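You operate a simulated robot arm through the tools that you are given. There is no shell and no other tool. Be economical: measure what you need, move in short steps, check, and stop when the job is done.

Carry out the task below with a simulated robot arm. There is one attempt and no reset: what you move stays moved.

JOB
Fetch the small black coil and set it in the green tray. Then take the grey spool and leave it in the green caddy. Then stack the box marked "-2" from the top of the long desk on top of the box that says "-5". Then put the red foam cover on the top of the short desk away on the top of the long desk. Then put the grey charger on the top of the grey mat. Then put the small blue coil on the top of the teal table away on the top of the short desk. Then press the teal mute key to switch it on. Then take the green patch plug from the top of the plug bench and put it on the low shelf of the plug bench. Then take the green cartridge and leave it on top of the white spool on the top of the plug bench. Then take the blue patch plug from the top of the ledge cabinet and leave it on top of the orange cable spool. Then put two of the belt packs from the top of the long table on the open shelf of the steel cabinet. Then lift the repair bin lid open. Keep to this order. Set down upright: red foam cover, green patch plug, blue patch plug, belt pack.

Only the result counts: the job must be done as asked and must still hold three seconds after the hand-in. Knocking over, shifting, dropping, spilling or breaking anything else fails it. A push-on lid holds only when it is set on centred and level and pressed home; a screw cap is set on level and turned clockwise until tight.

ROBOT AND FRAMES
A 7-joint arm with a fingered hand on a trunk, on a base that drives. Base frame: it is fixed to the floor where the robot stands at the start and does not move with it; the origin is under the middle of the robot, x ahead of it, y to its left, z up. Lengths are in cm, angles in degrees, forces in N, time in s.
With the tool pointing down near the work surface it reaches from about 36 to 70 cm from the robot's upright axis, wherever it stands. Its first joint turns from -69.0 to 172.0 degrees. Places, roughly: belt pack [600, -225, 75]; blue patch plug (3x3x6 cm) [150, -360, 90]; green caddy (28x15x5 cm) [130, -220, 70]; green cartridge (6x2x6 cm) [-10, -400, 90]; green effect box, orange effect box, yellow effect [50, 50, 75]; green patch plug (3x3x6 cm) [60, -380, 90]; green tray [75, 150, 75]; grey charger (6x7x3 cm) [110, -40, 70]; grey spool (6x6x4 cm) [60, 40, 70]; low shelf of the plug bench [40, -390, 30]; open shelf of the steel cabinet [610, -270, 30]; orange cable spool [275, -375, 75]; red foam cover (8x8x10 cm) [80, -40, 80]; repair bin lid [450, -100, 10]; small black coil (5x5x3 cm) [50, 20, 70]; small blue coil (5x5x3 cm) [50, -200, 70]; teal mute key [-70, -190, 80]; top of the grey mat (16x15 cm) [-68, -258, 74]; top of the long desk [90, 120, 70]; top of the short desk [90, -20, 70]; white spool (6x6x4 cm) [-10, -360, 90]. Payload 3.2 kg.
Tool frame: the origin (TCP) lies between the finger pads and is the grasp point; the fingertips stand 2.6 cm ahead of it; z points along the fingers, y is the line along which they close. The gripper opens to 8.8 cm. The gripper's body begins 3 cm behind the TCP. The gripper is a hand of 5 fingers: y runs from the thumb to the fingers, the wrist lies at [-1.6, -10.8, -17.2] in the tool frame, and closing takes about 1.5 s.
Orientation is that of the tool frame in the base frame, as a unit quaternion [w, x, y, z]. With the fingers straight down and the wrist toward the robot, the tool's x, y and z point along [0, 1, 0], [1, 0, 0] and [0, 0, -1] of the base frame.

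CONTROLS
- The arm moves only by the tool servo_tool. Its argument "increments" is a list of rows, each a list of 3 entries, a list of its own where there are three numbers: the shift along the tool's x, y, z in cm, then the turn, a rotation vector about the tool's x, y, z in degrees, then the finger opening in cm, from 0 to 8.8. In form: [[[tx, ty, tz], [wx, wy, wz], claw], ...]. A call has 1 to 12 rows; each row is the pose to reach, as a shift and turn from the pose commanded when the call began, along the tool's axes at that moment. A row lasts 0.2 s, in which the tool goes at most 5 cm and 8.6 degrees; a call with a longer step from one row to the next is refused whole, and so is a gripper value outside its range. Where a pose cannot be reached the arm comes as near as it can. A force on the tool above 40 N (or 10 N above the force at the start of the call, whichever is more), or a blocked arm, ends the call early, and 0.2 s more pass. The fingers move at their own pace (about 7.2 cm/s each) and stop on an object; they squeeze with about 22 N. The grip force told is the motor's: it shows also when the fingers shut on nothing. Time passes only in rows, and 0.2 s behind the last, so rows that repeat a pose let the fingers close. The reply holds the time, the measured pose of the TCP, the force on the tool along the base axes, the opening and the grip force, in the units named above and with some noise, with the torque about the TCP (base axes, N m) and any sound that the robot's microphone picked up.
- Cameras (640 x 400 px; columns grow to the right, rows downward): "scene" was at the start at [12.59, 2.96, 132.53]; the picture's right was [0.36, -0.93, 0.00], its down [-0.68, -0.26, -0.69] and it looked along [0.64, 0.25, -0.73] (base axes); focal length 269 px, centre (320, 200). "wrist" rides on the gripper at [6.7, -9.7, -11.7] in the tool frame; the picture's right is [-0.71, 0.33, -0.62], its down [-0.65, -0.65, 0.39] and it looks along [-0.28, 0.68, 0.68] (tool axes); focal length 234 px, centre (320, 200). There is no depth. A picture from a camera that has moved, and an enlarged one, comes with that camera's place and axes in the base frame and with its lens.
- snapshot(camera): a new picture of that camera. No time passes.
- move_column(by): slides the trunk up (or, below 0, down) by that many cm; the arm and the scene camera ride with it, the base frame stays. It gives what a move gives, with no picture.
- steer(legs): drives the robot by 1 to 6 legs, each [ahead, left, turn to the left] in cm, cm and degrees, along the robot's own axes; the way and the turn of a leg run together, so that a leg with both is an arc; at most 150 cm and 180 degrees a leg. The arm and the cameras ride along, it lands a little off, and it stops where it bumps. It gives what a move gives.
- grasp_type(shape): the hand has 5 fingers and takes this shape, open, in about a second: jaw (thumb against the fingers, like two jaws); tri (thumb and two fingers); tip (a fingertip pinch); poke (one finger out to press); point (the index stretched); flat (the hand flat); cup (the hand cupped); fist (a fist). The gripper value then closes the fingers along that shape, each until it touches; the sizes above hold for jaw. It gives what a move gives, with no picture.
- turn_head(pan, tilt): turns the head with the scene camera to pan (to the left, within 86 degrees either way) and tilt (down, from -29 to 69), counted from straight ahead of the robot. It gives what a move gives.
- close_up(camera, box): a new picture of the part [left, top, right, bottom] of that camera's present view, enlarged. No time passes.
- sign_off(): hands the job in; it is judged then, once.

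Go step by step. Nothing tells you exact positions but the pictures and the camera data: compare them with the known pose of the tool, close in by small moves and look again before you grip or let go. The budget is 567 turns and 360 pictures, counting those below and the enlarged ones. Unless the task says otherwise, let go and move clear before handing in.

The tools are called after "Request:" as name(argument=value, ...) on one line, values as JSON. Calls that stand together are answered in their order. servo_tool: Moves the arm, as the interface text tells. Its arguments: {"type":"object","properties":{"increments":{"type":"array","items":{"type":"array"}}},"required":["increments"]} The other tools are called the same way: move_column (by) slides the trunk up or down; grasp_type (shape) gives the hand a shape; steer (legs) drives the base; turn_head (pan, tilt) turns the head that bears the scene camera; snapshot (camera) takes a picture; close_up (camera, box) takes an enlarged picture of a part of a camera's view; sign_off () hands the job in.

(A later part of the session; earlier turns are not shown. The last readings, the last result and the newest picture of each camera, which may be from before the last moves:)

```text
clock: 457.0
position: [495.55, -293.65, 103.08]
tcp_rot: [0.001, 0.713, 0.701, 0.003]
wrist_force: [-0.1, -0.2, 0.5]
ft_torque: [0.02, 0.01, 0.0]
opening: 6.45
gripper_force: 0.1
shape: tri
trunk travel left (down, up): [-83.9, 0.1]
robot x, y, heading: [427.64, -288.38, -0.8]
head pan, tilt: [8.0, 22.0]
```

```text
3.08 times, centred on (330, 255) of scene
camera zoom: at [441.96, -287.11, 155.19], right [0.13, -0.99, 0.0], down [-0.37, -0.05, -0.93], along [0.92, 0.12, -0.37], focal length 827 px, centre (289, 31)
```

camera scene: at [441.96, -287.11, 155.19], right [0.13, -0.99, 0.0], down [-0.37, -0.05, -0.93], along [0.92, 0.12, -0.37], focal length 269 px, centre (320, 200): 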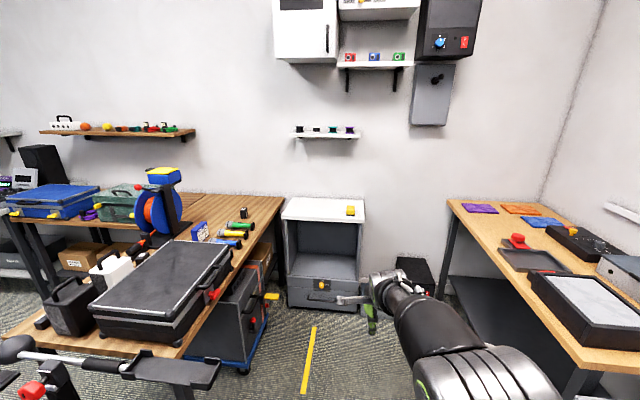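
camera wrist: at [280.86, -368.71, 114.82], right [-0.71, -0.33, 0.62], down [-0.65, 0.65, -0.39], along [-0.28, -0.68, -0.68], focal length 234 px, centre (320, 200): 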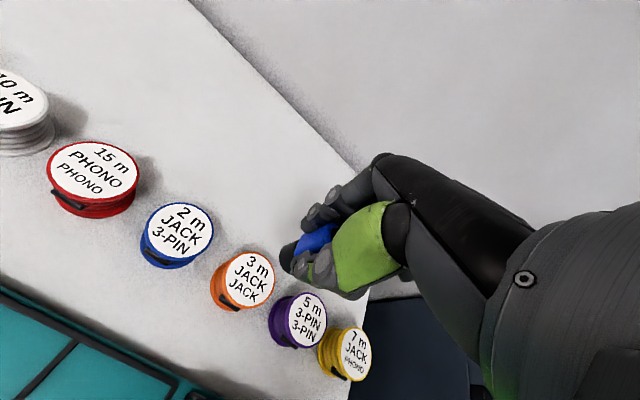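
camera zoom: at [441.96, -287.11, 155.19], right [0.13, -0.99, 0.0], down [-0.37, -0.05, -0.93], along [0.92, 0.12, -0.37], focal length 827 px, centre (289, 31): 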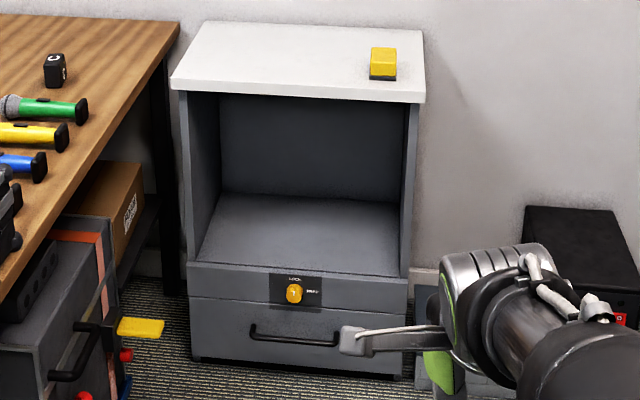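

I see one black belt pack "C" at about (605,−212); others may be hidden. The cabinet's open shelf is at z≈31, y −245…−293. Moving closer to look at the table.

Request:
steer(legs=[[75, 6, 0.8]])

Request:
turn_head(pan=55, tilt=35)

Request:
snapshot(camera="scene")

```text
clock: 461.1
position: [571.29, -286.6, 103.15]
tcp_rot: [0.001, 0.706, 0.708, 0.002]
wrist_force: [0.2, -0.4, 0.7]
ft_torque: [0.0, 0.02, 0.03]
opening: 6.48
gripper_force: 0.1
shape: tri
trunk travel left (down, up): [-83.9, 0.1]
robot x, y, heading: [503.3, -283.03, 0.2]
head pan, tilt: [8.0, 22.0]
```

```text
clock: 462.2
position: [571.23, -286.66, 103.15]
tcp_rot: [0.001, 0.707, 0.707, 0.002]
wrist_force: [-0.7, -0.3, 0.8]
ft_torque: [-0.04, 0.02, 0.0]
opening: 6.47
gripper_force: 0.0
shape: tri
trunk travel left (down, up): [-83.9, 0.1]
robot x, y, heading: [503.39, -282.47, 0.3]
head pan, tilt: [55.0, 35.0]
```

```text
116 pictures are left
camera scene: at [513.5, -275.2, 153.13], right [0.82, -0.57, 0.0], down [-0.33, -0.47, -0.82], along [0.47, 0.67, -0.57], focal length 269 px, centre (320, 200)
```

scene: 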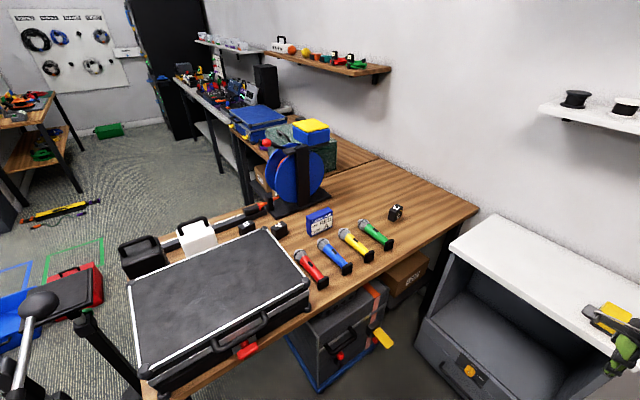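

Request:
close_up(camera="scene", box=[220, 170, 440, 310])

```text
2.86 times, centred on (330, 240) of scene
camera zoom: at [513.5, -275.2, 153.13], right [0.82, -0.57, 0.0], down [-0.33, -0.47, -0.82], along [0.47, 0.67, -0.57], focal length 768 px, centre (291, 86)
```

zoom: 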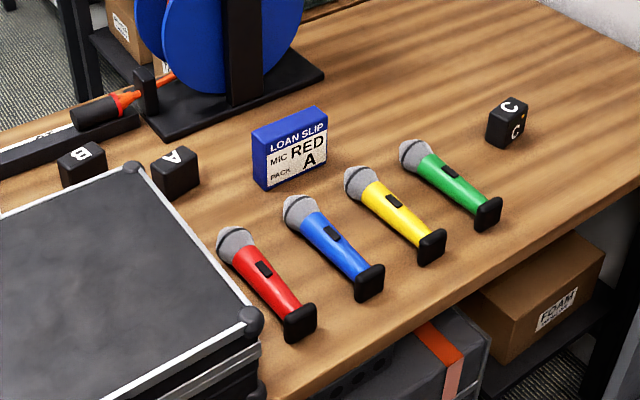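

Packs A (549,−194), B (538,−184) and C (600,−214) are on the table. I take C first: stand near (566,−274) with heading ~60°.

Request:
steer(legs=[[0, 0, 60], [34, -46, 0]])

Request:
grasp_type(shape="jaw")

Request:
turn_head(pan=10, tilt=45)

Request:
snapshot(camera="scene")

Request:
snapshot(camera="wrist")

```text
clock: 468.2
position: [597.3, -218.61, 103.21]
tcp_rot: [0.0, 0.255, 0.967, 0.003]
wrist_force: [0.3, 0.6, -0.4]
ft_torque: [0.01, 0.0, -0.02]
opening: 6.49
gripper_force: 0.0
shape: tri
trunk travel left (down, up): [-83.9, 0.1]
robot x, y, heading: [559.79, -275.78, 60.6]
head pan, tilt: [55.0, 35.0]
```

```text
clock: 469.1
position: [597.18, -218.46, 103.18]
tcp_rot: [0.0, 0.255, 0.967, 0.003]
wrist_force: [-0.3, -0.1, -0.3]
ft_torque: [0.0, 0.01, 0.02]
opening: 8.77
gripper_force: 0.1
shape: jaw
trunk travel left (down, up): [-83.9, 0.1]
robot x, y, heading: [560.08, -275.15, 60.6]
head pan, tilt: [55.0, 35.0]
```

```text
clock: 470.2
position: [597.22, -218.5, 103.19]
tcp_rot: [0.0, 0.255, 0.967, 0.003]
wrist_force: [0.6, -0.8, -0.1]
ft_torque: [0.0, 0.02, 0.02]
opening: 8.79
gripper_force: 0.0
shape: jaw
trunk travel left (down, up): [-83.9, 0.1]
robot x, y, heading: [560.06, -275.46, 60.6]
head pan, tilt: [10.0, 45.0]
```

```text
114 pictures are left
camera scene: at [565.36, -263.39, 151.65], right [0.94, -0.33, 0.0], down [-0.23, -0.67, -0.71], along [0.23, 0.67, -0.71], focal length 269 px, centre (320, 200)
```

scene: 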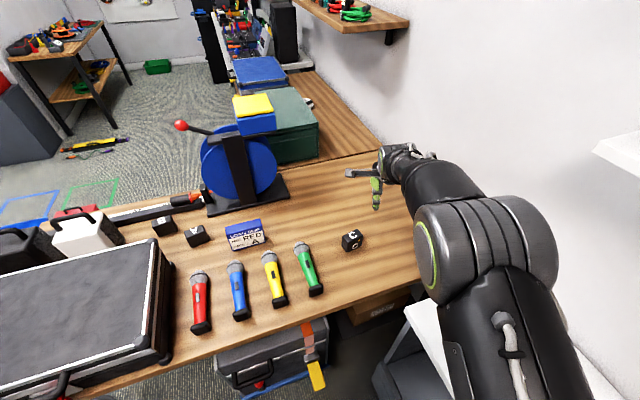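

```text
113 pictures are left
camera wrist: at [586.57, -223.75, 114.86], right [0.78, -0.06, 0.62], down [0.24, -0.89, -0.39], along [0.58, 0.46, -0.68], focal length 234 px, centre (320, 200)
```

wrist: 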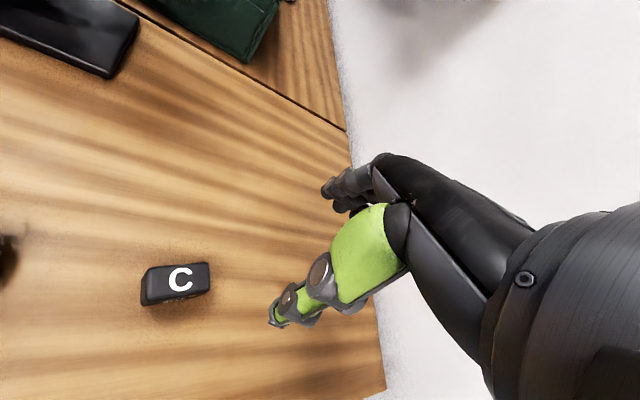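

Request:
close_up(camera="wrist", box=[110, 230, 250, 335])

Request:
close_up(camera="scene", box=[310, 200, 400, 270])

```text
3.81 times, centred on (180, 282) of wrist
camera zoom: at [586.57, -223.75, 114.86], right [0.78, -0.06, 0.62], down [0.24, -0.89, -0.39], along [0.58, 0.46, -0.68], focal length 892 px, centre (853, -114)
```

zoom: 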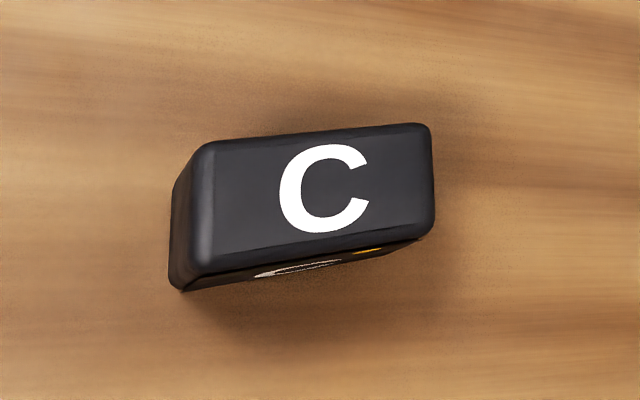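

```text
5.71 times, centred on (355, 235) of scene
camera zoom: at [565.36, -263.39, 151.65], right [0.94, -0.33, 0.0], down [-0.23, -0.67, -0.71], along [0.23, 0.67, -0.71], focal length 1536 px, centre (120, 0)
```

zoom: 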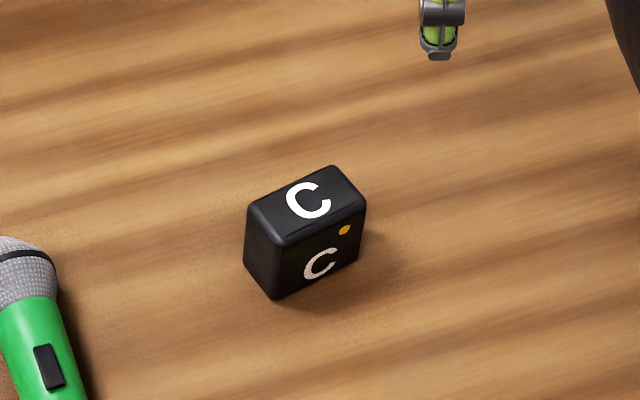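

Pack C is about 6×3×5 cm at (592,−218), long axis ≈10° from x. I yaw the hand +50° to grip its 6 cm length.

Request:
servo_tool(increments=[[[0.8, -0.4, 0], [0, 0, 8.4], 8.8], [[1.6, -0.8, 0], [0, 0, 16.8], 8.8], [[2.4, -1.2, 0], [0, 0, 25.2], 8.8], [[3.2, -1.6, 0], [0, 0, 33.6], 8.8], [[4, -1.9, 0], [0, 0, 42], 8.8], [[4.4, -2.1, 0], [0, 0, 50], 8.8], [[4.4, -2.1, 4], [0, 0, 50], 8.8], [[4.4, -2.1, 8], [0, 0, 50], 8.8], [[4.4, -2.1, 8], [0, 0, 50], 8.8]])

Request:
snapshot(camera="wrist")

Request:
close_up(camera="scene", box=[290, 140, 450, 270])

```text
clock: 472.2
position: [592.29, -219.25, 95.26]
tcp_rot: [-0.002, 0.641, 0.768, 0.001]
wrist_force: [-0.5, 0.1, 0.4]
ft_torque: [-0.01, 0.0, 0.0]
opening: 8.8
gripper_force: 0.0
shape: jaw
out of reach, approached as far as the arm can: row 7, 8, 9
trunk travel left (down, up): [-83.9, 0.1]
robot x, y, heading: [560.03, -275.65, 60.5]
head pan, tilt: [10.0, 45.0]
```

```text
110 pictures are left
camera wrist: at [581.49, -214.43, 106.94], right [0.45, -0.64, 0.62], down [-0.53, -0.75, -0.39], along [0.72, -0.15, -0.68], focal length 234 px, centre (320, 200)
```

wrist: 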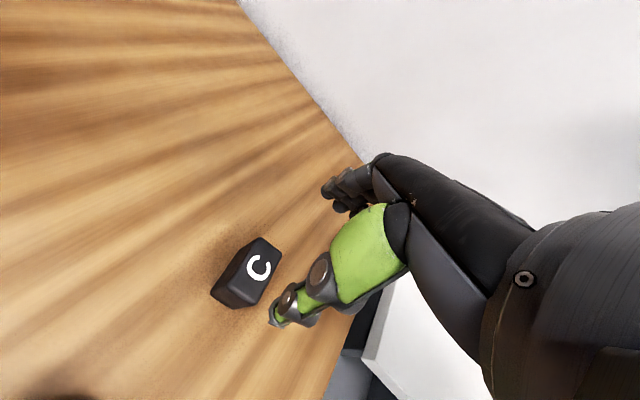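

```text
3.08 times, centred on (370, 205) of scene
camera zoom: at [565.34, -263.41, 151.65], right [0.94, -0.33, 0.0], down [-0.23, -0.67, -0.71], along [0.23, 0.67, -0.71], focal length 827 px, centre (166, 185)
```

zoom: 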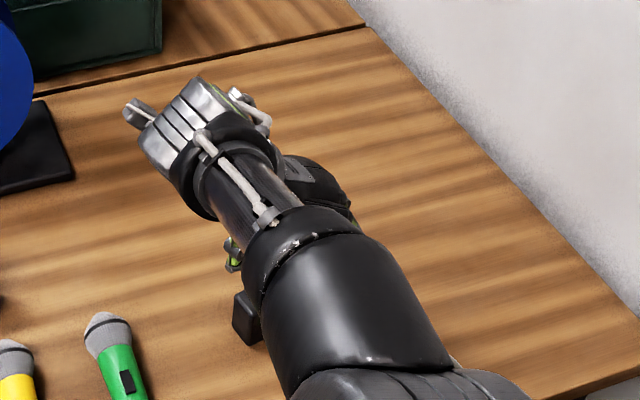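

The pack's top is at z≈84.3 (table ≈79.3), centre (591.7,−218.7). I move the robot 2.5 cm closer and descend.

Request:
steer(legs=[[2.5, 0, 0]])

Request:
servo_tool(increments=[[[-0.7, -0.8, 1], [0, 0, 0], 8.8], [[-1.3, -1.6, 3], [0, 0, 0], 8.8], [[-1.3, -1.6, 5], [0, 0, 0], 8.8], [[-1.3, -1.6, 5], [0, 0, 0], 8.8]])

Request:
close_up(camera="wrist", box=[180, 140, 440, 340])

```text
clock: 473.0
position: [593.58, -217.21, 95.41]
tcp_rot: [-0.001, 0.64, 0.769, 0.004]
wrist_force: [0.6, -0.4, 0.0]
ft_torque: [0.0, 0.0, 0.02]
opening: 8.78
gripper_force: 0.1
shape: jaw
trunk travel left (down, up): [-83.9, 0.1]
robot x, y, heading: [561.04, -273.49, 60.9]
head pan, tilt: [10.0, 45.0]
```

```text
clock: 474.0
position: [592.24, -218.59, 90.26]
tcp_rot: [-0.001, 0.641, 0.768, 0.002]
wrist_force: [-0.1, -0.6, 0.0]
ft_torque: [0.03, 0.0, 0.01]
opening: 8.77
gripper_force: 0.0
shape: jaw
trunk travel left (down, up): [-83.9, 0.1]
robot x, y, heading: [561.53, -273.63, 60.8]
head pan, tilt: [10.0, 45.0]
```

```text
2.00 times, centred on (310, 240) of wrist
camera zoom: at [581.34, -213.88, 102.01], right [0.45, -0.64, 0.62], down [-0.53, -0.75, -0.39], along [0.72, -0.15, -0.68], focal length 468 px, centre (340, 120)
```

zoom: 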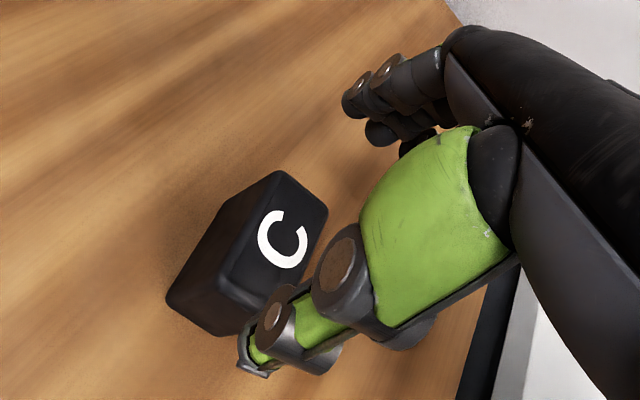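

Request:
servo_tool(increments=[[[0, 0, 2], [0, 0, 0], 8.8], [[0, 0, 4], [0, 0, 0], 8.8], [[0, 0, 4], [0, 0, 0], 8.8]])

Request:
close_up(camera="wrist", box=[180, 140, 440, 340])

```text
clock: 474.8
position: [592.47, -219.26, 86.4]
tcp_rot: [-0.001, 0.64, 0.768, 0.002]
wrist_force: [0.4, -0.3, 0.3]
ft_torque: [-0.03, 0.0, 0.0]
opening: 8.77
gripper_force: 0.1
shape: jaw
out of reach, approached as far as the arm can: row 2, 3
trunk travel left (down, up): [-83.9, 0.1]
robot x, y, heading: [561.06, -273.51, 60.5]
head pan, tilt: [10.0, 45.0]
```

```text
2.00 times, centred on (310, 240) of wrist
camera zoom: at [581.5, -214.49, 98.05], right [0.45, -0.64, 0.62], down [-0.53, -0.75, -0.39], along [0.72, -0.15, -0.68], focal length 468 px, centre (340, 120)
```

zoom: 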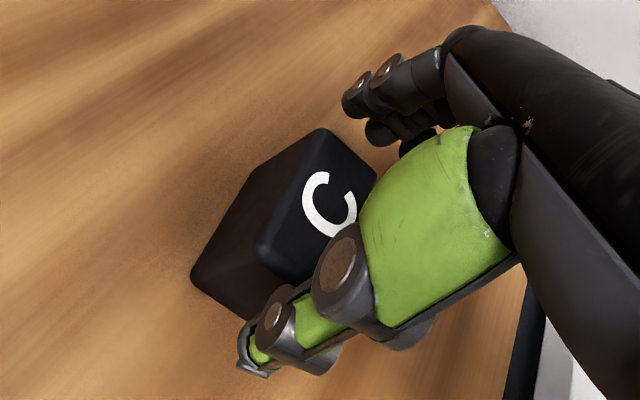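

The arm runs out of reach downward with the column this high; I raise the tool a bit and descend by the column instead.

Request:
servo_tool(increments=[[[0.3, 0, -2], [0, 0, 0], 8.8], [[0.7, -0.2, -5], [0, 0, 0], 8.8], [[0.7, -0.2, -8], [0, 0, 0], 8.8], [[0.7, -0.2, -8], [0, 0, 0], 8.8]])

Request:
move_column(by=-8)

Request:
close_up(camera="wrist", box=[180, 140, 440, 340])

```text
clock: 475.8
position: [592.12, -218.54, 94.35]
tcp_rot: [-0.001, 0.64, 0.768, 0.002]
wrist_force: [-0.2, -0.8, -0.2]
ft_torque: [-0.01, -0.03, 0.02]
opening: 8.79
gripper_force: 0.1
shape: jaw
trunk travel left (down, up): [-83.9, 0.1]
robot x, y, heading: [561.37, -273.02, 60.3]
head pan, tilt: [10.0, 45.0]
```

```text
clock: 477.0
position: [592.13, -218.51, 86.42]
tcp_rot: [-0.001, 0.64, 0.768, 0.002]
wrist_force: [-1.0, -0.7, -0.3]
ft_torque: [0.0, 0.03, 0.03]
opening: 8.78
gripper_force: 0.0
shape: jaw
trunk travel left (down, up): [-75.9, 8.1]
robot x, y, heading: [561.66, -273.08, 60.7]
head pan, tilt: [10.0, 45.0]
```

```text
2.00 times, centred on (310, 240) of wrist
camera zoom: at [581.25, -213.9, 98.14], right [0.45, -0.64, 0.62], down [-0.53, -0.75, -0.39], along [0.72, -0.15, -0.68], focal length 468 px, centre (340, 120)
```

zoom: 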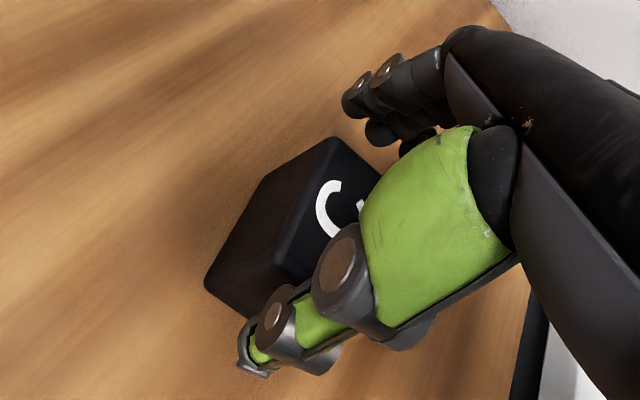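

Request:
move_column(by=-3.2)

Request:
servo_tool(increments=[[[0, 0, 0], [0, 0, 0], 7.6], [[0, 0, 0], [0, 0, 0], 6.6], [[0, 0, 0], [0, 0, 0], 5.6], [[0, 0, 0], [0, 0, 0], 4.6], [[0, 0, 0], [0, 0, 0], 4.2], [[0, 0, 0], [0, 0, 0], 4.2]])

Request:
close_up(camera="wrist", box=[180, 140, 440, 340])

```text
clock: 477.8
position: [592.13, -218.56, 83.34]
tcp_rot: [-0.001, 0.64, 0.769, 0.002]
wrist_force: [-1.0, 0.4, 0.7]
ft_torque: [0.02, 0.0, 0.0]
opening: 8.79
gripper_force: 0.0
shape: jaw
trunk travel left (down, up): [-72.7, 11.3]
robot x, y, heading: [561.28, -273.28, 60.4]
head pan, tilt: [10.0, 45.0]
```

```text
clock: 479.1
position: [592.03, -218.63, 83.24]
tcp_rot: [-0.001, 0.64, 0.768, 0.002]
wrist_force: [-0.5, 0.8, 2.0]
ft_torque: [-0.01, 0.11, -0.02]
opening: 5.71
gripper_force: 22.0
shape: jaw
trunk travel left (down, up): [-72.7, 11.3]
robot x, y, heading: [561.37, -273.43, 60.4]
head pan, tilt: [10.0, 45.0]
```

```text
2.00 times, centred on (310, 240) of wrist
camera zoom: at [581.23, -213.9, 94.96], right [0.45, -0.64, 0.62], down [-0.53, -0.75, -0.39], along [0.72, -0.15, -0.68], focal length 468 px, centre (340, 120)
```

zoom: 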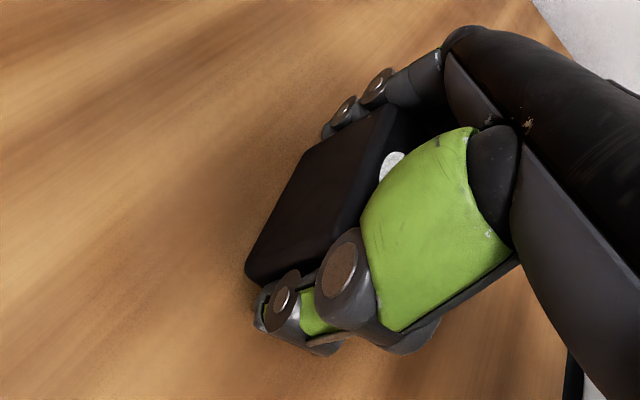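

Gripped. Lifting, backing out, turning to face the cabinet (heading 0), and restoring the hand yaw.

Request:
move_column(by=11)

Request:
steer(legs=[[-40, 0, 0], [-25, 0, -60.4]])

Request:
servo_tool(increments=[[[0, 0, 0], [0, 0, -8], 4.2], [[0, 0, 0], [0, 0, -16], 4.2], [[0, 0, 0], [0, 0, -24], 4.2], [[0, 0, 0], [0, 0, -32], 4.2], [[0, 0, 0], [0, 0, -40], 4.2], [[0, 0, 0], [0, 0, -48], 4.2], [[0, 0, 0], [0, 0, -50], 4.2], [[0, 0, 0], [0, 0, -50], 4.2]])

Request:
turn_head(pan=5, tilt=30)

Request:
snapshot(camera="scene")

```text
clock: 480.6
position: [592.13, -218.53, 94.13]
tcp_rot: [-0.001, 0.64, 0.769, 0.002]
wrist_force: [-0.7, 0.8, -2.7]
ft_torque: [-0.01, 0.0, -0.02]
opening: 5.7
gripper_force: 22.1
shape: jaw
trunk travel left (down, up): [-83.7, 0.3]
robot x, y, heading: [561.02, -273.46, 60.6]
head pan, tilt: [10.0, 45.0]
```

```text
clock: 485.7
position: [584.06, -319.83, 94.21]
tcp_rot: [0.0, 0.939, 0.343, 0.002]
wrist_force: [0.0, 0.2, -1.1]
ft_torque: [0.01, -0.05, -0.03]
opening: 5.67
gripper_force: 22.0
shape: jaw
trunk travel left (down, up): [-83.7, 0.3]
robot x, y, heading: [521.32, -320.12, 0.1]
head pan, tilt: [10.0, 45.0]
```

```text
clock: 487.5
position: [584.08, -319.79, 94.27]
tcp_rot: [0.001, 0.707, 0.707, 0.002]
wrist_force: [-0.5, -0.6, -1.9]
ft_torque: [0.02, -0.02, 0.02]
opening: 5.66
gripper_force: 22.2
shape: jaw
trunk travel left (down, up): [-83.7, 0.3]
robot x, y, heading: [521.27, -319.94, 0.1]
head pan, tilt: [10.0, 45.0]
```

```text
clock: 488.3
position: [584.14, -319.79, 94.2]
tcp_rot: [0.001, 0.708, 0.707, 0.002]
wrist_force: [-0.6, -0.5, -1.9]
ft_torque: [-0.01, -0.02, -0.05]
opening: 5.67
gripper_force: 21.9
shape: jaw
trunk travel left (down, up): [-83.7, 0.3]
robot x, y, heading: [521.24, -320.08, 0.0]
head pan, tilt: [5.0, 30.0]
```

```text
104 pictures are left
camera scene: at [535.43, -319.18, 153.7], right [0.09, -1.0, 0.0], down [-0.5, -0.05, -0.87], along [0.86, 0.08, -0.5], focal length 269 px, centre (320, 200)
```

scene: 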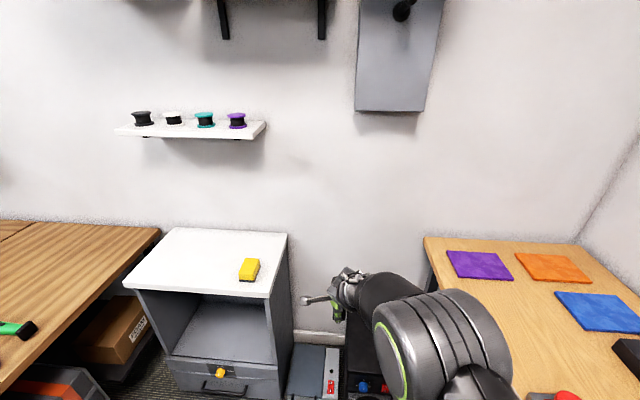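

The shelf opening spans y −245.5…−293.4 with its front at x≈599.5, shelf z≈31. I'll place this pack at y≈−273. Moving in front and lowering.

Request:
steer(legs=[[-6, 46.5, 0]])

Request:
move_column(by=-40)

Request:
move_column(by=-11)

Request:
snapshot(camera="scene")

Request:
snapshot(camera="wrist")

```text
clock: 491.1
position: [577.97, -273.0, 94.18]
tcp_rot: [0.001, 0.708, 0.706, 0.002]
wrist_force: [0.4, -0.5, -2.0]
ft_torque: [0.01, -0.01, 0.05]
opening: 5.65
gripper_force: 22.4
shape: jaw
trunk travel left (down, up): [-83.7, 0.3]
robot x, y, heading: [515.21, -272.93, 0.3]
head pan, tilt: [5.0, 30.0]
```

```text
clock: 494.9
position: [577.91, -272.98, 54.2]
tcp_rot: [0.001, 0.708, 0.706, 0.001]
wrist_force: [-0.6, 0.4, -1.2]
ft_torque: [-0.02, 0.0, 0.02]
opening: 5.69
gripper_force: 21.8
shape: jaw
trunk travel left (down, up): [-43.7, 40.3]
robot x, y, heading: [515.16, -273.09, 0.2]
head pan, tilt: [5.0, 30.0]
```

```text
clock: 496.4
position: [577.97, -273.02, 43.18]
tcp_rot: [0.001, 0.708, 0.706, 0.001]
wrist_force: [0.2, -0.5, -0.9]
ft_torque: [0.0, 0.03, 0.03]
opening: 5.66
gripper_force: 22.2
shape: jaw
trunk travel left (down, up): [-32.7, 51.3]
robot x, y, heading: [515.05, -273.34, 0.1]
head pan, tilt: [5.0, 30.0]
```

```text
103 pictures are left
camera scene: at [529.22, -272.29, 102.71], right [0.09, -1.0, 0.0], down [-0.5, -0.04, -0.87], along [0.86, 0.08, -0.5], focal length 269 px, centre (320, 200)
```

scene: 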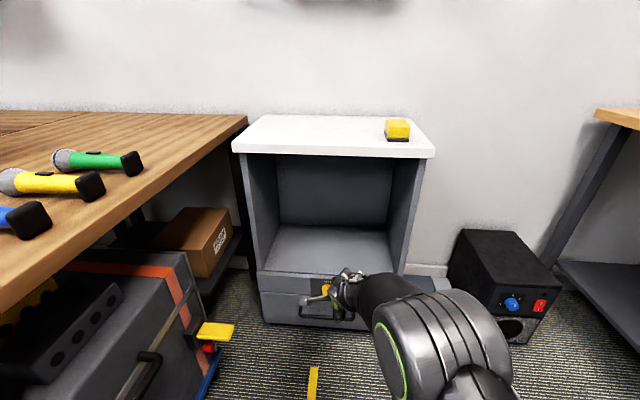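

```text
102 pictures are left
camera wrist: at [568.08, -266.36, 54.88], right [0.33, -0.71, 0.62], down [-0.65, -0.65, -0.39], along [0.68, -0.28, -0.68], focal length 234 px, centre (320, 200)
```

wrist: 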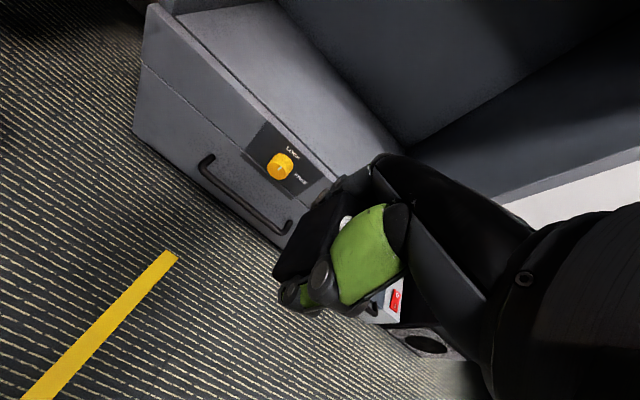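

I extend the arm first so the elbow stays outside the cabinet, then drive in 25 cm at y≈−270.

Request:
servo_tool(increments=[[[1, 2, 0], [0, 0, 0], 4.2], [[2, 4, 0], [0, 0, 0], 4.2], [[3, 6, 0], [0, 0, 0], 4.2], [[3, 6, 0], [0, 0, 0], 4.2]])

Request:
steer(legs=[[14, 0, 0]])

Request:
snapshot(camera="scene")

Request:
snapshot(camera="wrist")

```text
clock: 497.4
position: [583.94, -269.96, 43.02]
tcp_rot: [0.0, 0.708, 0.706, 0.001]
wrist_force: [-0.4, 0.5, -1.6]
ft_torque: [0.02, -0.02, 0.01]
opening: 5.66
gripper_force: 21.7
shape: jaw
trunk travel left (down, up): [-32.7, 51.3]
robot x, y, heading: [515.36, -273.22, 0.2]
head pan, tilt: [5.0, 30.0]
```

```text
clock: 498.7
position: [597.9, -269.9, 43.14]
tcp_rot: [0.001, 0.707, 0.707, 0.002]
wrist_force: [0.5, -0.3, -2.2]
ft_torque: [0.02, -0.01, 0.01]
opening: 5.61
gripper_force: 22.2
shape: jaw
trunk travel left (down, up): [-32.7, 51.3]
robot x, y, heading: [529.18, -273.27, 0.3]
head pan, tilt: [5.0, 30.0]
```

```text
101 pictures are left
camera scene: at [543.31, -272.26, 102.7], right [0.09, -1.0, 0.0], down [-0.5, -0.04, -0.87], along [0.86, 0.08, -0.5], focal length 269 px, centre (320, 200)
```

scene: 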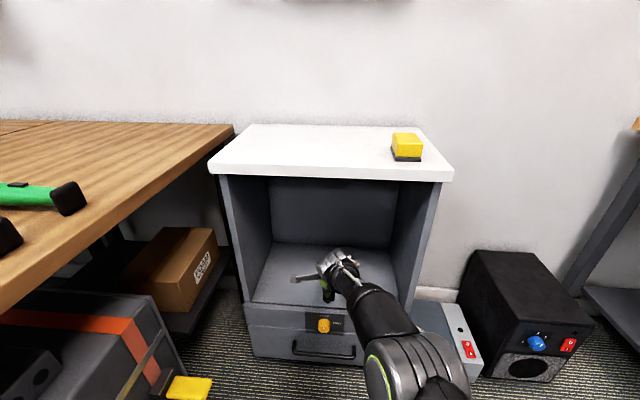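

```text
100 pictures are left
camera wrist: at [588.13, -263.32, 54.82], right [0.33, -0.71, 0.62], down [-0.65, -0.65, -0.39], along [0.68, -0.28, -0.68], focal length 234 px, centre (320, 200)
```

wrist: 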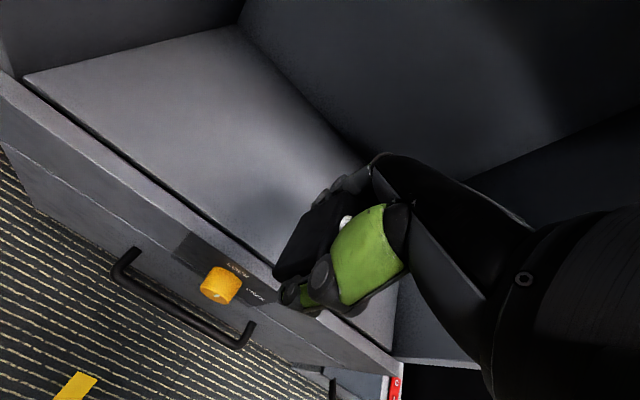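

Request:
steer(legs=[[13, 0, -0.2]])

Request:
move_column(by=-5.5)

Request:
snapshot(camera="wrist")

Request:
snapshot(camera="scene")

```text
clock: 500.0
position: [610.85, -270.21, 43.14]
tcp_rot: [0.001, 0.709, 0.705, 0.002]
wrist_force: [0.0, 1.1, -0.8]
ft_torque: [0.01, -0.02, 0.0]
opening: 5.63
gripper_force: 21.8
shape: jaw
trunk travel left (down, up): [-32.7, 51.3]
robot x, y, heading: [542.19, -273.15, 0.2]
head pan, tilt: [5.0, 30.0]
```

```text
clock: 500.9
position: [610.91, -270.22, 37.61]
tcp_rot: [0.001, 0.71, 0.704, 0.001]
wrist_force: [-0.6, 0.7, -2.7]
ft_torque: [0.0, -0.03, -0.01]
opening: 5.64
gripper_force: 22.1
shape: jaw
trunk travel left (down, up): [-27.2, 56.8]
robot x, y, heading: [542.09, -272.81, -0.0]
head pan, tilt: [5.0, 30.0]
```

```text
99 pictures are left
camera wrist: at [601.02, -263.55, 49.34], right [0.33, -0.71, 0.62], down [-0.66, -0.64, -0.39], along [0.68, -0.28, -0.68], focal length 234 px, centre (320, 200)
```

wrist: 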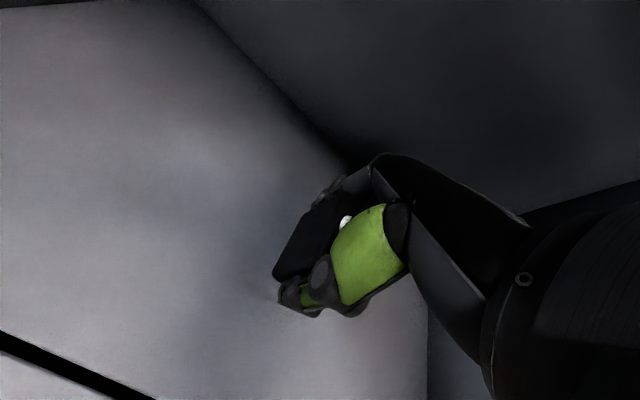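

```text
98 pictures are left
camera scene: at [556.15, -272.31, 97.2], right [0.09, -1.0, 0.0], down [-0.5, -0.04, -0.87], along [0.86, 0.07, -0.5], focal length 269 px, centre (320, 200)
```

scene: 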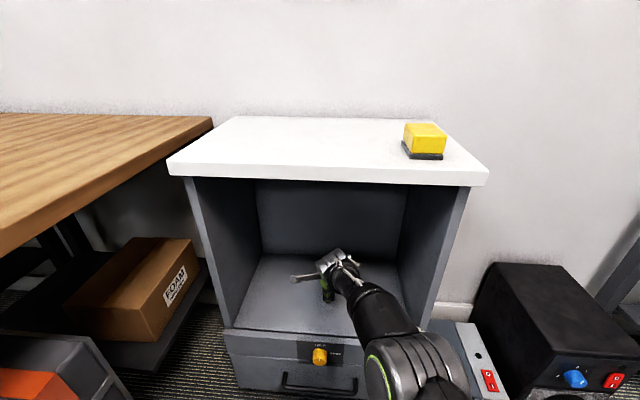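

Inside and clear. Lowering in small steps until contact.

Request:
move_column(by=-1.5)

Request:
move_column(by=-0.8)

Request:
move_column(by=-0.7)

```text
clock: 501.6
position: [610.83, -270.28, 36.15]
tcp_rot: [0.001, 0.709, 0.705, 0.001]
wrist_force: [0.7, 0.0, -2.0]
ft_torque: [0.03, 0.0, -0.04]
opening: 5.67
gripper_force: 21.8
shape: jaw
trunk travel left (down, up): [-25.7, 58.3]
robot x, y, heading: [541.75, -273.08, -0.1]
head pan, tilt: [5.0, 30.0]
```

```text
clock: 502.1
position: [611.0, -270.1, 35.43]
tcp_rot: [0.001, 0.708, 0.706, 0.002]
wrist_force: [0.6, 0.0, -1.1]
ft_torque: [-0.02, 0.0, 0.02]
opening: 5.65
gripper_force: 21.5
shape: jaw
trunk travel left (down, up): [-24.9, 59.1]
robot x, y, heading: [541.82, -272.86, -0.4]
head pan, tilt: [5.0, 30.0]
```

```text
clock: 502.7
position: [610.95, -270.13, 34.69]
tcp_rot: [0.0, 0.709, 0.706, 0.002]
wrist_force: [0.7, 0.9, -1.8]
ft_torque: [0.03, 0.01, -0.03]
opening: 5.64
gripper_force: 21.9
shape: jaw
trunk travel left (down, up): [-24.2, 59.8]
robot x, y, heading: [542.4, -273.02, -0.1]
head pan, tilt: [5.0, 30.0]
```

Request:
move_column(by=-0.6)

Request:
move_column(by=-0.6)

Request:
close_up(camera="wrist", box=[200, 150, 400, 330])

```text
clock: 503.2
position: [610.81, -270.18, 34.38]
tcp_rot: [0.002, 0.71, 0.705, 0.003]
wrist_force: [-0.7, -0.9, 4.5]
ft_torque: [0.07, 0.26, -0.01]
opening: 5.65
gripper_force: 22.1
shape: jaw
trunk travel left (down, up): [-23.6, 60.4]
robot x, y, heading: [542.35, -272.93, 0.0]
head pan, tilt: [5.0, 30.0]
```

```text
clock: 503.8
position: [611.01, -270.24, 34.24]
tcp_rot: [0.004, 0.71, 0.705, 0.006]
wrist_force: [-1.0, 0.6, 23.0]
ft_torque: [0.08, 0.86, -0.07]
opening: 5.65
gripper_force: 21.9
shape: jaw
trunk travel left (down, up): [-23.0, 61.0]
robot x, y, heading: [542.3, -272.98, -0.0]
head pan, tilt: [5.0, 30.0]
```

```text
2.22 times, centred on (300, 240) of wrist
camera zoom: at [600.98, -263.54, 45.72], right [0.32, -0.71, 0.63], down [-0.65, -0.64, -0.4], along [0.69, -0.28, -0.67], focal length 520 px, centre (364, 111)
```

zoom: 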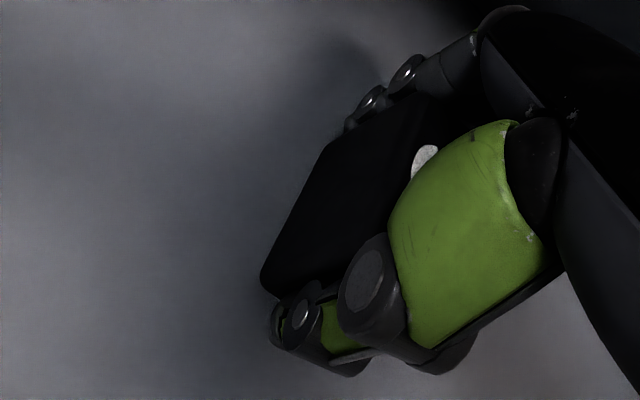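

Contact at 34.4. Backing off the press by 0.6 and releasing.

Request:
move_column(by=0.6)

Request:
servo_tool(increments=[[[0, 0, 0], [0, 0, 0], 6.1], [[0, 0, 0], [0, 0, 0], 6.6], [[0, 0, 0], [0, 0, 0], 7.2], [[0, 0, 0], [0, 0, 0], 8], [[0, 0, 0], [0, 0, 0], 8.8], [[0, 0, 0], [0, 0, 0], 8.8]])

Request:
move_column(by=9)

Request:
close_up(camera="wrist", box=[160, 140, 440, 340])

```text
clock: 504.3
position: [610.79, -270.17, 34.22]
tcp_rot: [0.001, 0.708, 0.706, 0.003]
wrist_force: [2.4, 1.6, 12.4]
ft_torque: [0.02, 0.41, -0.03]
opening: 5.63
gripper_force: 21.9
shape: jaw
trunk travel left (down, up): [-23.6, 60.4]
robot x, y, heading: [542.13, -273.37, 0.1]
head pan, tilt: [5.0, 30.0]
```

```text
clock: 505.7
position: [610.79, -270.26, 34.11]
tcp_rot: [0.001, 0.709, 0.706, 0.002]
wrist_force: [-0.3, 0.1, -0.2]
ft_torque: [0.0, -0.06, -0.01]
opening: 8.73
gripper_force: 0.1
shape: jaw
trunk travel left (down, up): [-23.6, 60.4]
robot x, y, heading: [542.12, -273.18, -0.2]
head pan, tilt: [5.0, 30.0]
```

```text
clock: 507.0
position: [610.76, -270.26, 43.0]
tcp_rot: [0.001, 0.709, 0.705, 0.002]
wrist_force: [0.2, 0.6, -0.1]
ft_torque: [-0.03, 0.01, -0.01]
opening: 8.8
gripper_force: 0.2
shape: jaw
trunk travel left (down, up): [-32.6, 51.4]
robot x, y, heading: [542.0, -273.31, -0.2]
head pan, tilt: [5.0, 30.0]
```

```text
2.00 times, centred on (300, 240) of wrist
camera zoom: at [601.02, -263.55, 54.73], right [0.33, -0.71, 0.62], down [-0.66, -0.64, -0.39], along [0.68, -0.28, -0.68], focal length 468 px, centre (360, 120)
```

zoom: 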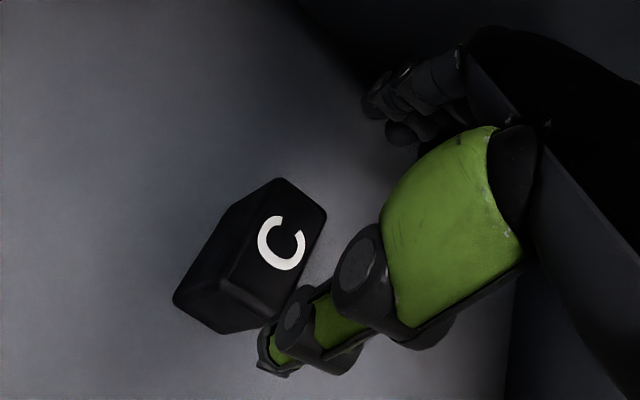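

Pack C stands on the shelf. Backing out, raising, and going to pack A (about (545,−200), right behind the flight case corner).

Request:
steer(legs=[[-34, 0, 0]])

Request:
move_column(by=40)

Request:
move_column(by=11)

Request:
steer(legs=[[0, 0, 90], [0, -35, 0], [3, 0, 0]])

Request:
turn_head(pan=5, tilt=45)

Request:
snapshot(camera="scene")

Request:
snapshot(camera="wrist")

```text
clock: 509.2
position: [576.64, -270.26, 43.1]
tcp_rot: [0.001, 0.71, 0.705, 0.002]
wrist_force: [-0.3, -0.3, 0.7]
ft_torque: [-0.02, 0.03, -0.01]
opening: 8.78
gripper_force: 0.1
shape: jaw
trunk travel left (down, up): [-32.6, 51.4]
robot x, y, heading: [507.7, -272.97, -0.4]
head pan, tilt: [5.0, 30.0]
```

```text
clock: 513.0
position: [576.71, -270.25, 83.14]
tcp_rot: [0.001, 0.709, 0.705, 0.002]
wrist_force: [0.1, -0.5, 0.6]
ft_torque: [-0.01, 0.03, -0.01]
opening: 8.78
gripper_force: 0.0
shape: jaw
trunk travel left (down, up): [-72.6, 11.4]
robot x, y, heading: [507.69, -273.23, -0.2]
head pan, tilt: [5.0, 30.0]
```

```text
clock: 514.5
position: [576.74, -270.22, 94.1]
tcp_rot: [0.001, 0.71, 0.705, 0.002]
wrist_force: [-0.1, 0.1, 0.2]
ft_torque: [0.0, -0.02, 0.03]
opening: 8.78
gripper_force: 0.2
shape: jaw
trunk travel left (down, up): [-83.6, 0.4]
robot x, y, heading: [507.64, -273.07, -0.2]
head pan, tilt: [5.0, 30.0]
```

```text
clock: 517.5
position: [538.93, -210.97, 94.33]
tcp_rot: [0.027, 0.236, 0.971, 0.0]
wrist_force: [17.4, -5.3, 3.9]
ft_torque: [-0.25, -0.1, 1.0]
opening: 8.78
gripper_force: 0.1
shape: jaw
trunk travel left (down, up): [-83.6, 0.4]
robot x, y, heading: [508.14, -273.27, 63.2]
head pan, tilt: [5.0, 30.0]
stopped in leg 1: the force on the tool passed its limit at 68 N (the readings are from after the stop); the commanded pose is now the measured one
```

```text
clock: 518.3
position: [538.55, -210.9, 94.22]
tcp_rot: [0.022, 0.234, 0.972, 0.0]
wrist_force: [20.1, -4.1, 5.9]
ft_torque: [-0.35, -0.06, 1.06]
opening: 8.77
gripper_force: 0.1
shape: jaw
trunk travel left (down, up): [-83.6, 0.4]
robot x, y, heading: [508.27, -273.03, 63.5]
head pan, tilt: [5.0, 45.0]
```

```text
95 pictures are left
camera scene: at [513.87, -261.23, 151.36], right [0.93, -0.37, 0.0], down [-0.26, -0.66, -0.71], along [0.26, 0.66, -0.71], focal length 269 px, centre (320, 200)
```

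scene: 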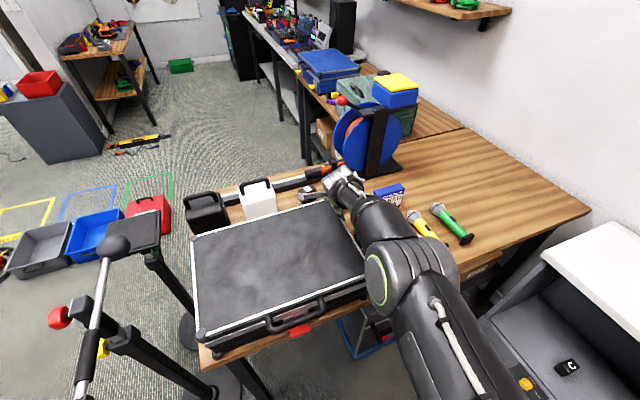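

```text
94 pictures are left
camera wrist: at [527.62, -216.37, 105.56], right [0.75, -0.02, 0.66], down [0.3, -0.88, -0.37], along [0.59, 0.47, -0.66], focal length 234 px, centre (320, 200)
```

wrist: 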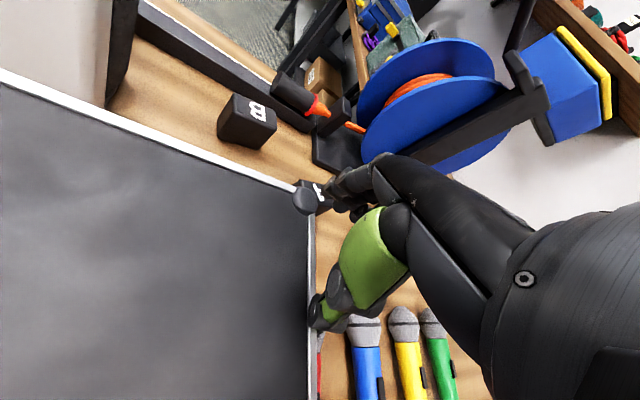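

I hit the case's side with the hand. Rotating back to relieve it, then raising.

Request:
steer(legs=[[0, 0, -12]])

Request:
servo_tool(increments=[[[0, 0, -4], [0, 0, 0], 8.8], [[0, 0, -8], [0, 0, 0], 8.8], [[0, 0, -12], [0, 0, 0], 8.8], [[0, 0, -12], [0, 0, 0], 8.8]])

Request:
turn_head(pan=40, tilt=35)

Request:
snapshot(camera="scene")

```text
clock: 519.4
position: [550.38, -218.32, 94.19]
tcp_rot: [0.022, 0.335, 0.942, -0.003]
wrist_force: [0.0, -0.2, 0.6]
ft_torque: [0.0, 0.03, 0.01]
opening: 8.76
gripper_force: 0.0
shape: jaw
trunk travel left (down, up): [-83.6, 0.4]
robot x, y, heading: [508.23, -272.81, 51.2]
head pan, tilt: [5.0, 45.0]
```

```text
clock: 520.4
position: [549.89, -218.09, 106.19]
tcp_rot: [0.022, 0.335, 0.942, -0.004]
wrist_force: [-0.2, -0.6, 0.0]
ft_torque: [0.01, 0.01, 0.02]
opening: 8.78
gripper_force: 0.0
shape: jaw
trunk travel left (down, up): [-83.6, 0.4]
robot x, y, heading: [507.8, -273.08, 51.4]
head pan, tilt: [5.0, 45.0]
```

```text
clock: 521.5
position: [549.86, -217.98, 106.09]
tcp_rot: [0.023, 0.335, 0.942, -0.003]
wrist_force: [-0.2, -0.5, -0.1]
ft_torque: [0.0, 0.0, 0.0]
opening: 8.8
gripper_force: 0.0
shape: jaw
trunk travel left (down, up): [-83.6, 0.4]
robot x, y, heading: [508.02, -273.07, 51.5]
head pan, tilt: [40.0, 35.0]
```

```text
93 pictures are left
camera scene: at [510.95, -260.28, 152.82], right [1.0, 0.02, 0.0], down [0.01, -0.57, -0.82], along [-0.02, 0.82, -0.57], focal length 269 px, centre (320, 200)
```

scene: 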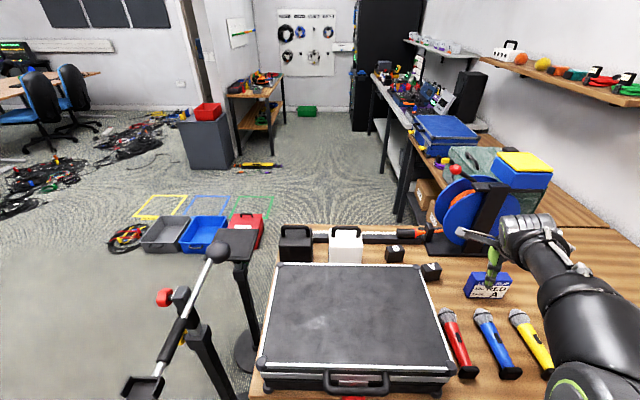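

No visible shift of the case. Pack B (about (535.5,−192)) is easier to reach past the case with a positive yaw. I reposition to (532,−264), heading 90, with the arm high.

Request:
steer(legs=[[21, -14, 0], [0, 0, 38.5]])

Request:
turn_head(pan=0, tilt=45)

Request:
snapshot(camera="scene")

Request:
snapshot(camera="wrist")

```text
clock: 525.1
position: [530.41, -196.27, 106.16]
tcp_rot: [0.023, 0.005, 1.0, 0.004]
wrist_force: [-0.2, -0.5, 0.2]
ft_torque: [0.01, 0.0, 0.02]
opening: 8.79
gripper_force: 0.2
shape: jaw
trunk travel left (down, up): [-83.6, 0.4]
robot x, y, heading: [531.65, -265.44, 90.0]
head pan, tilt: [40.0, 35.0]
```

```text
clock: 526.2
position: [530.37, -196.19, 106.12]
tcp_rot: [0.023, 0.005, 1.0, 0.004]
wrist_force: [0.0, -0.7, -0.3]
ft_torque: [-0.01, 0.02, -0.02]
opening: 8.79
gripper_force: 0.1
shape: jaw
trunk travel left (down, up): [-83.6, 0.4]
robot x, y, heading: [531.92, -265.52, 89.6]
head pan, tilt: [0.0, 45.0]
```

```text
92 pictures are left
camera scene: at [532.0, -252.23, 151.35], right [1.0, 0.0, 0.0], down [0.0, -0.71, -0.71], along [0.0, 0.71, -0.71], focal length 269 px, centre (320, 200)
```

scene: 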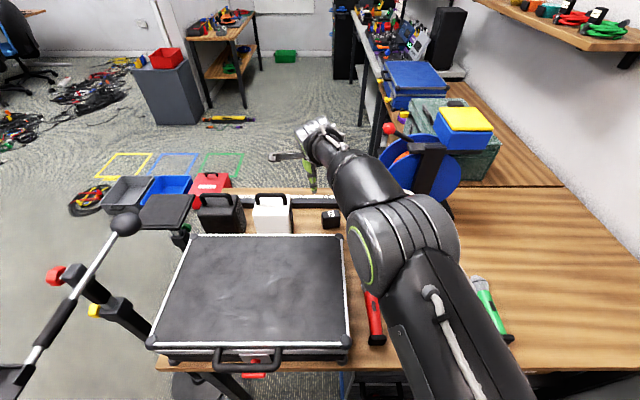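

```text
91 pictures are left
camera wrist: at [523.02, -206.07, 117.41], right [0.68, 0.32, 0.66], down [0.66, -0.66, -0.36], along [0.32, 0.68, -0.66], focal length 234 px, centre (320, 200)
```

wrist: 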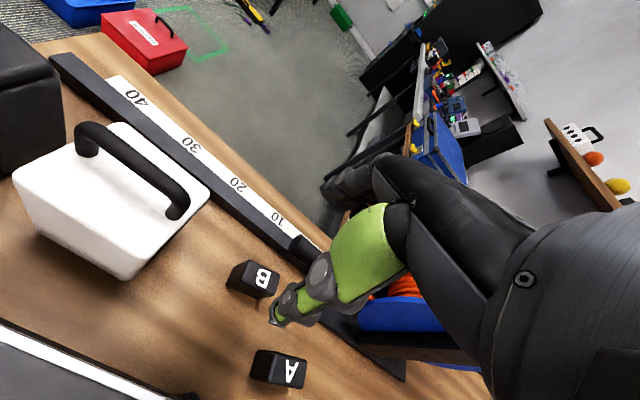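

Request:
close_up(camera="wrist", box=[200, 240, 330, 340])

```text
4.00 times, centred on (265, 290) of wrist
camera zoom: at [523.02, -206.07, 117.41], right [0.68, 0.32, 0.66], down [0.66, -0.66, -0.36], along [0.32, 0.68, -0.66], focal length 937 px, centre (540, -160)
```

zoom: 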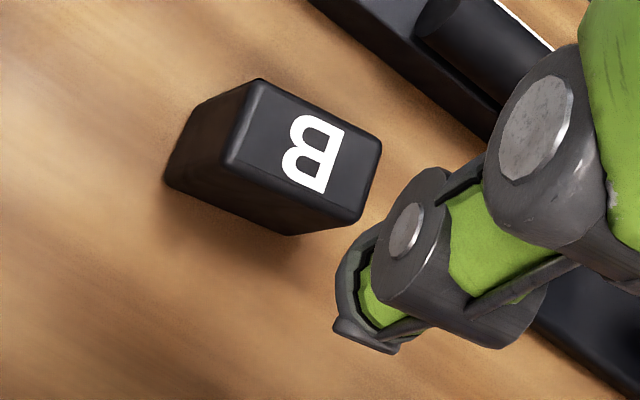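

B is about 6×3 cm, long axis 9° from x, centre (536,−192.6), top 84.2. I can grip its 3 cm width with yaw −9°. Driving 5.5 cm ahead and positioning above.

Request:
steer(legs=[[5.5, 0, 0]])

Request:
servo_tool(increments=[[[-2, -0.3, 2], [0.1, 1.3, -4.5], 6], [[-4, -0.8, 4], [0.2, 2.6, -9.4], 6], [[-5.6, -1.4, 6], [0.2, 2.6, -9.4], 6], [[-5.6, -1.4, 8], [0.2, 2.6, -9.4], 6], [[-5.6, -1.4, 8], [0.2, 2.6, -9.4], 6]])

Request:
snapshot(camera="wrist")

Request:
close_up(camera="scene", box=[240, 120, 440, 260])

```text
clock: 527.1
position: [530.42, -190.89, 106.22]
tcp_rot: [0.023, 0.005, 1.0, 0.005]
wrist_force: [0.3, -0.2, 0.2]
ft_torque: [0.01, 0.0, 0.01]
opening: 8.8
gripper_force: 0.1
shape: jaw
trunk travel left (down, up): [-83.6, 0.4]
robot x, y, heading: [531.92, -260.5, 89.7]
head pan, tilt: [0.0, 45.0]
```

```text
clock: 528.3
position: [536.36, -192.14, 98.42]
tcp_rot: [0.001, -0.077, 0.997, 0.001]
wrist_force: [-0.1, 0.8, 0.4]
ft_torque: [0.01, 0.0, 0.02]
opening: 6.04
gripper_force: 0.1
shape: jaw
trunk travel left (down, up): [-83.6, 0.4]
robot x, y, heading: [531.89, -260.3, 89.5]
head pan, tilt: [0.0, 45.0]
```

```text
89 pictures are left
camera wrist: at [531.23, -202.86, 110.07], right [0.65, 0.43, 0.63], down [0.74, -0.55, -0.39], along [0.17, 0.72, -0.68], focal length 234 px, centre (320, 200)
```

wrist: 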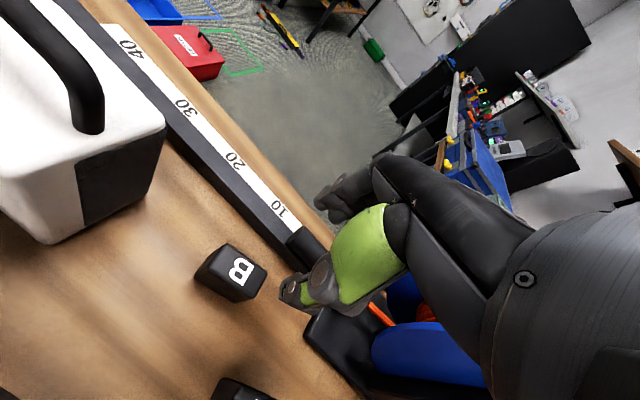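

```text
2.86 times, centred on (340, 190) of scene
camera zoom: at [532.04, -246.75, 151.35], right [1.0, 0.0, 0.0], down [0.0, -0.71, -0.71], along [0.0, 0.71, -0.71], focal length 768 px, centre (263, 229)
```

zoom: 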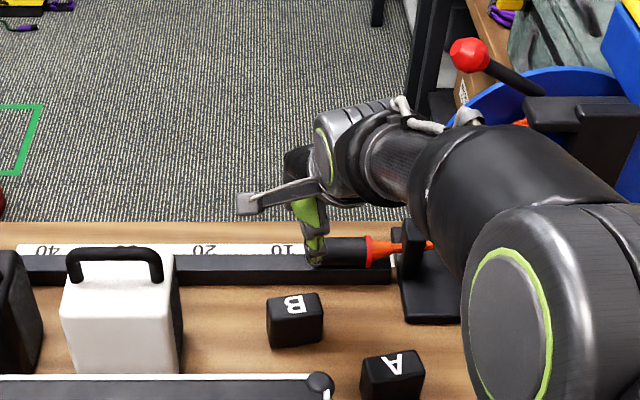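

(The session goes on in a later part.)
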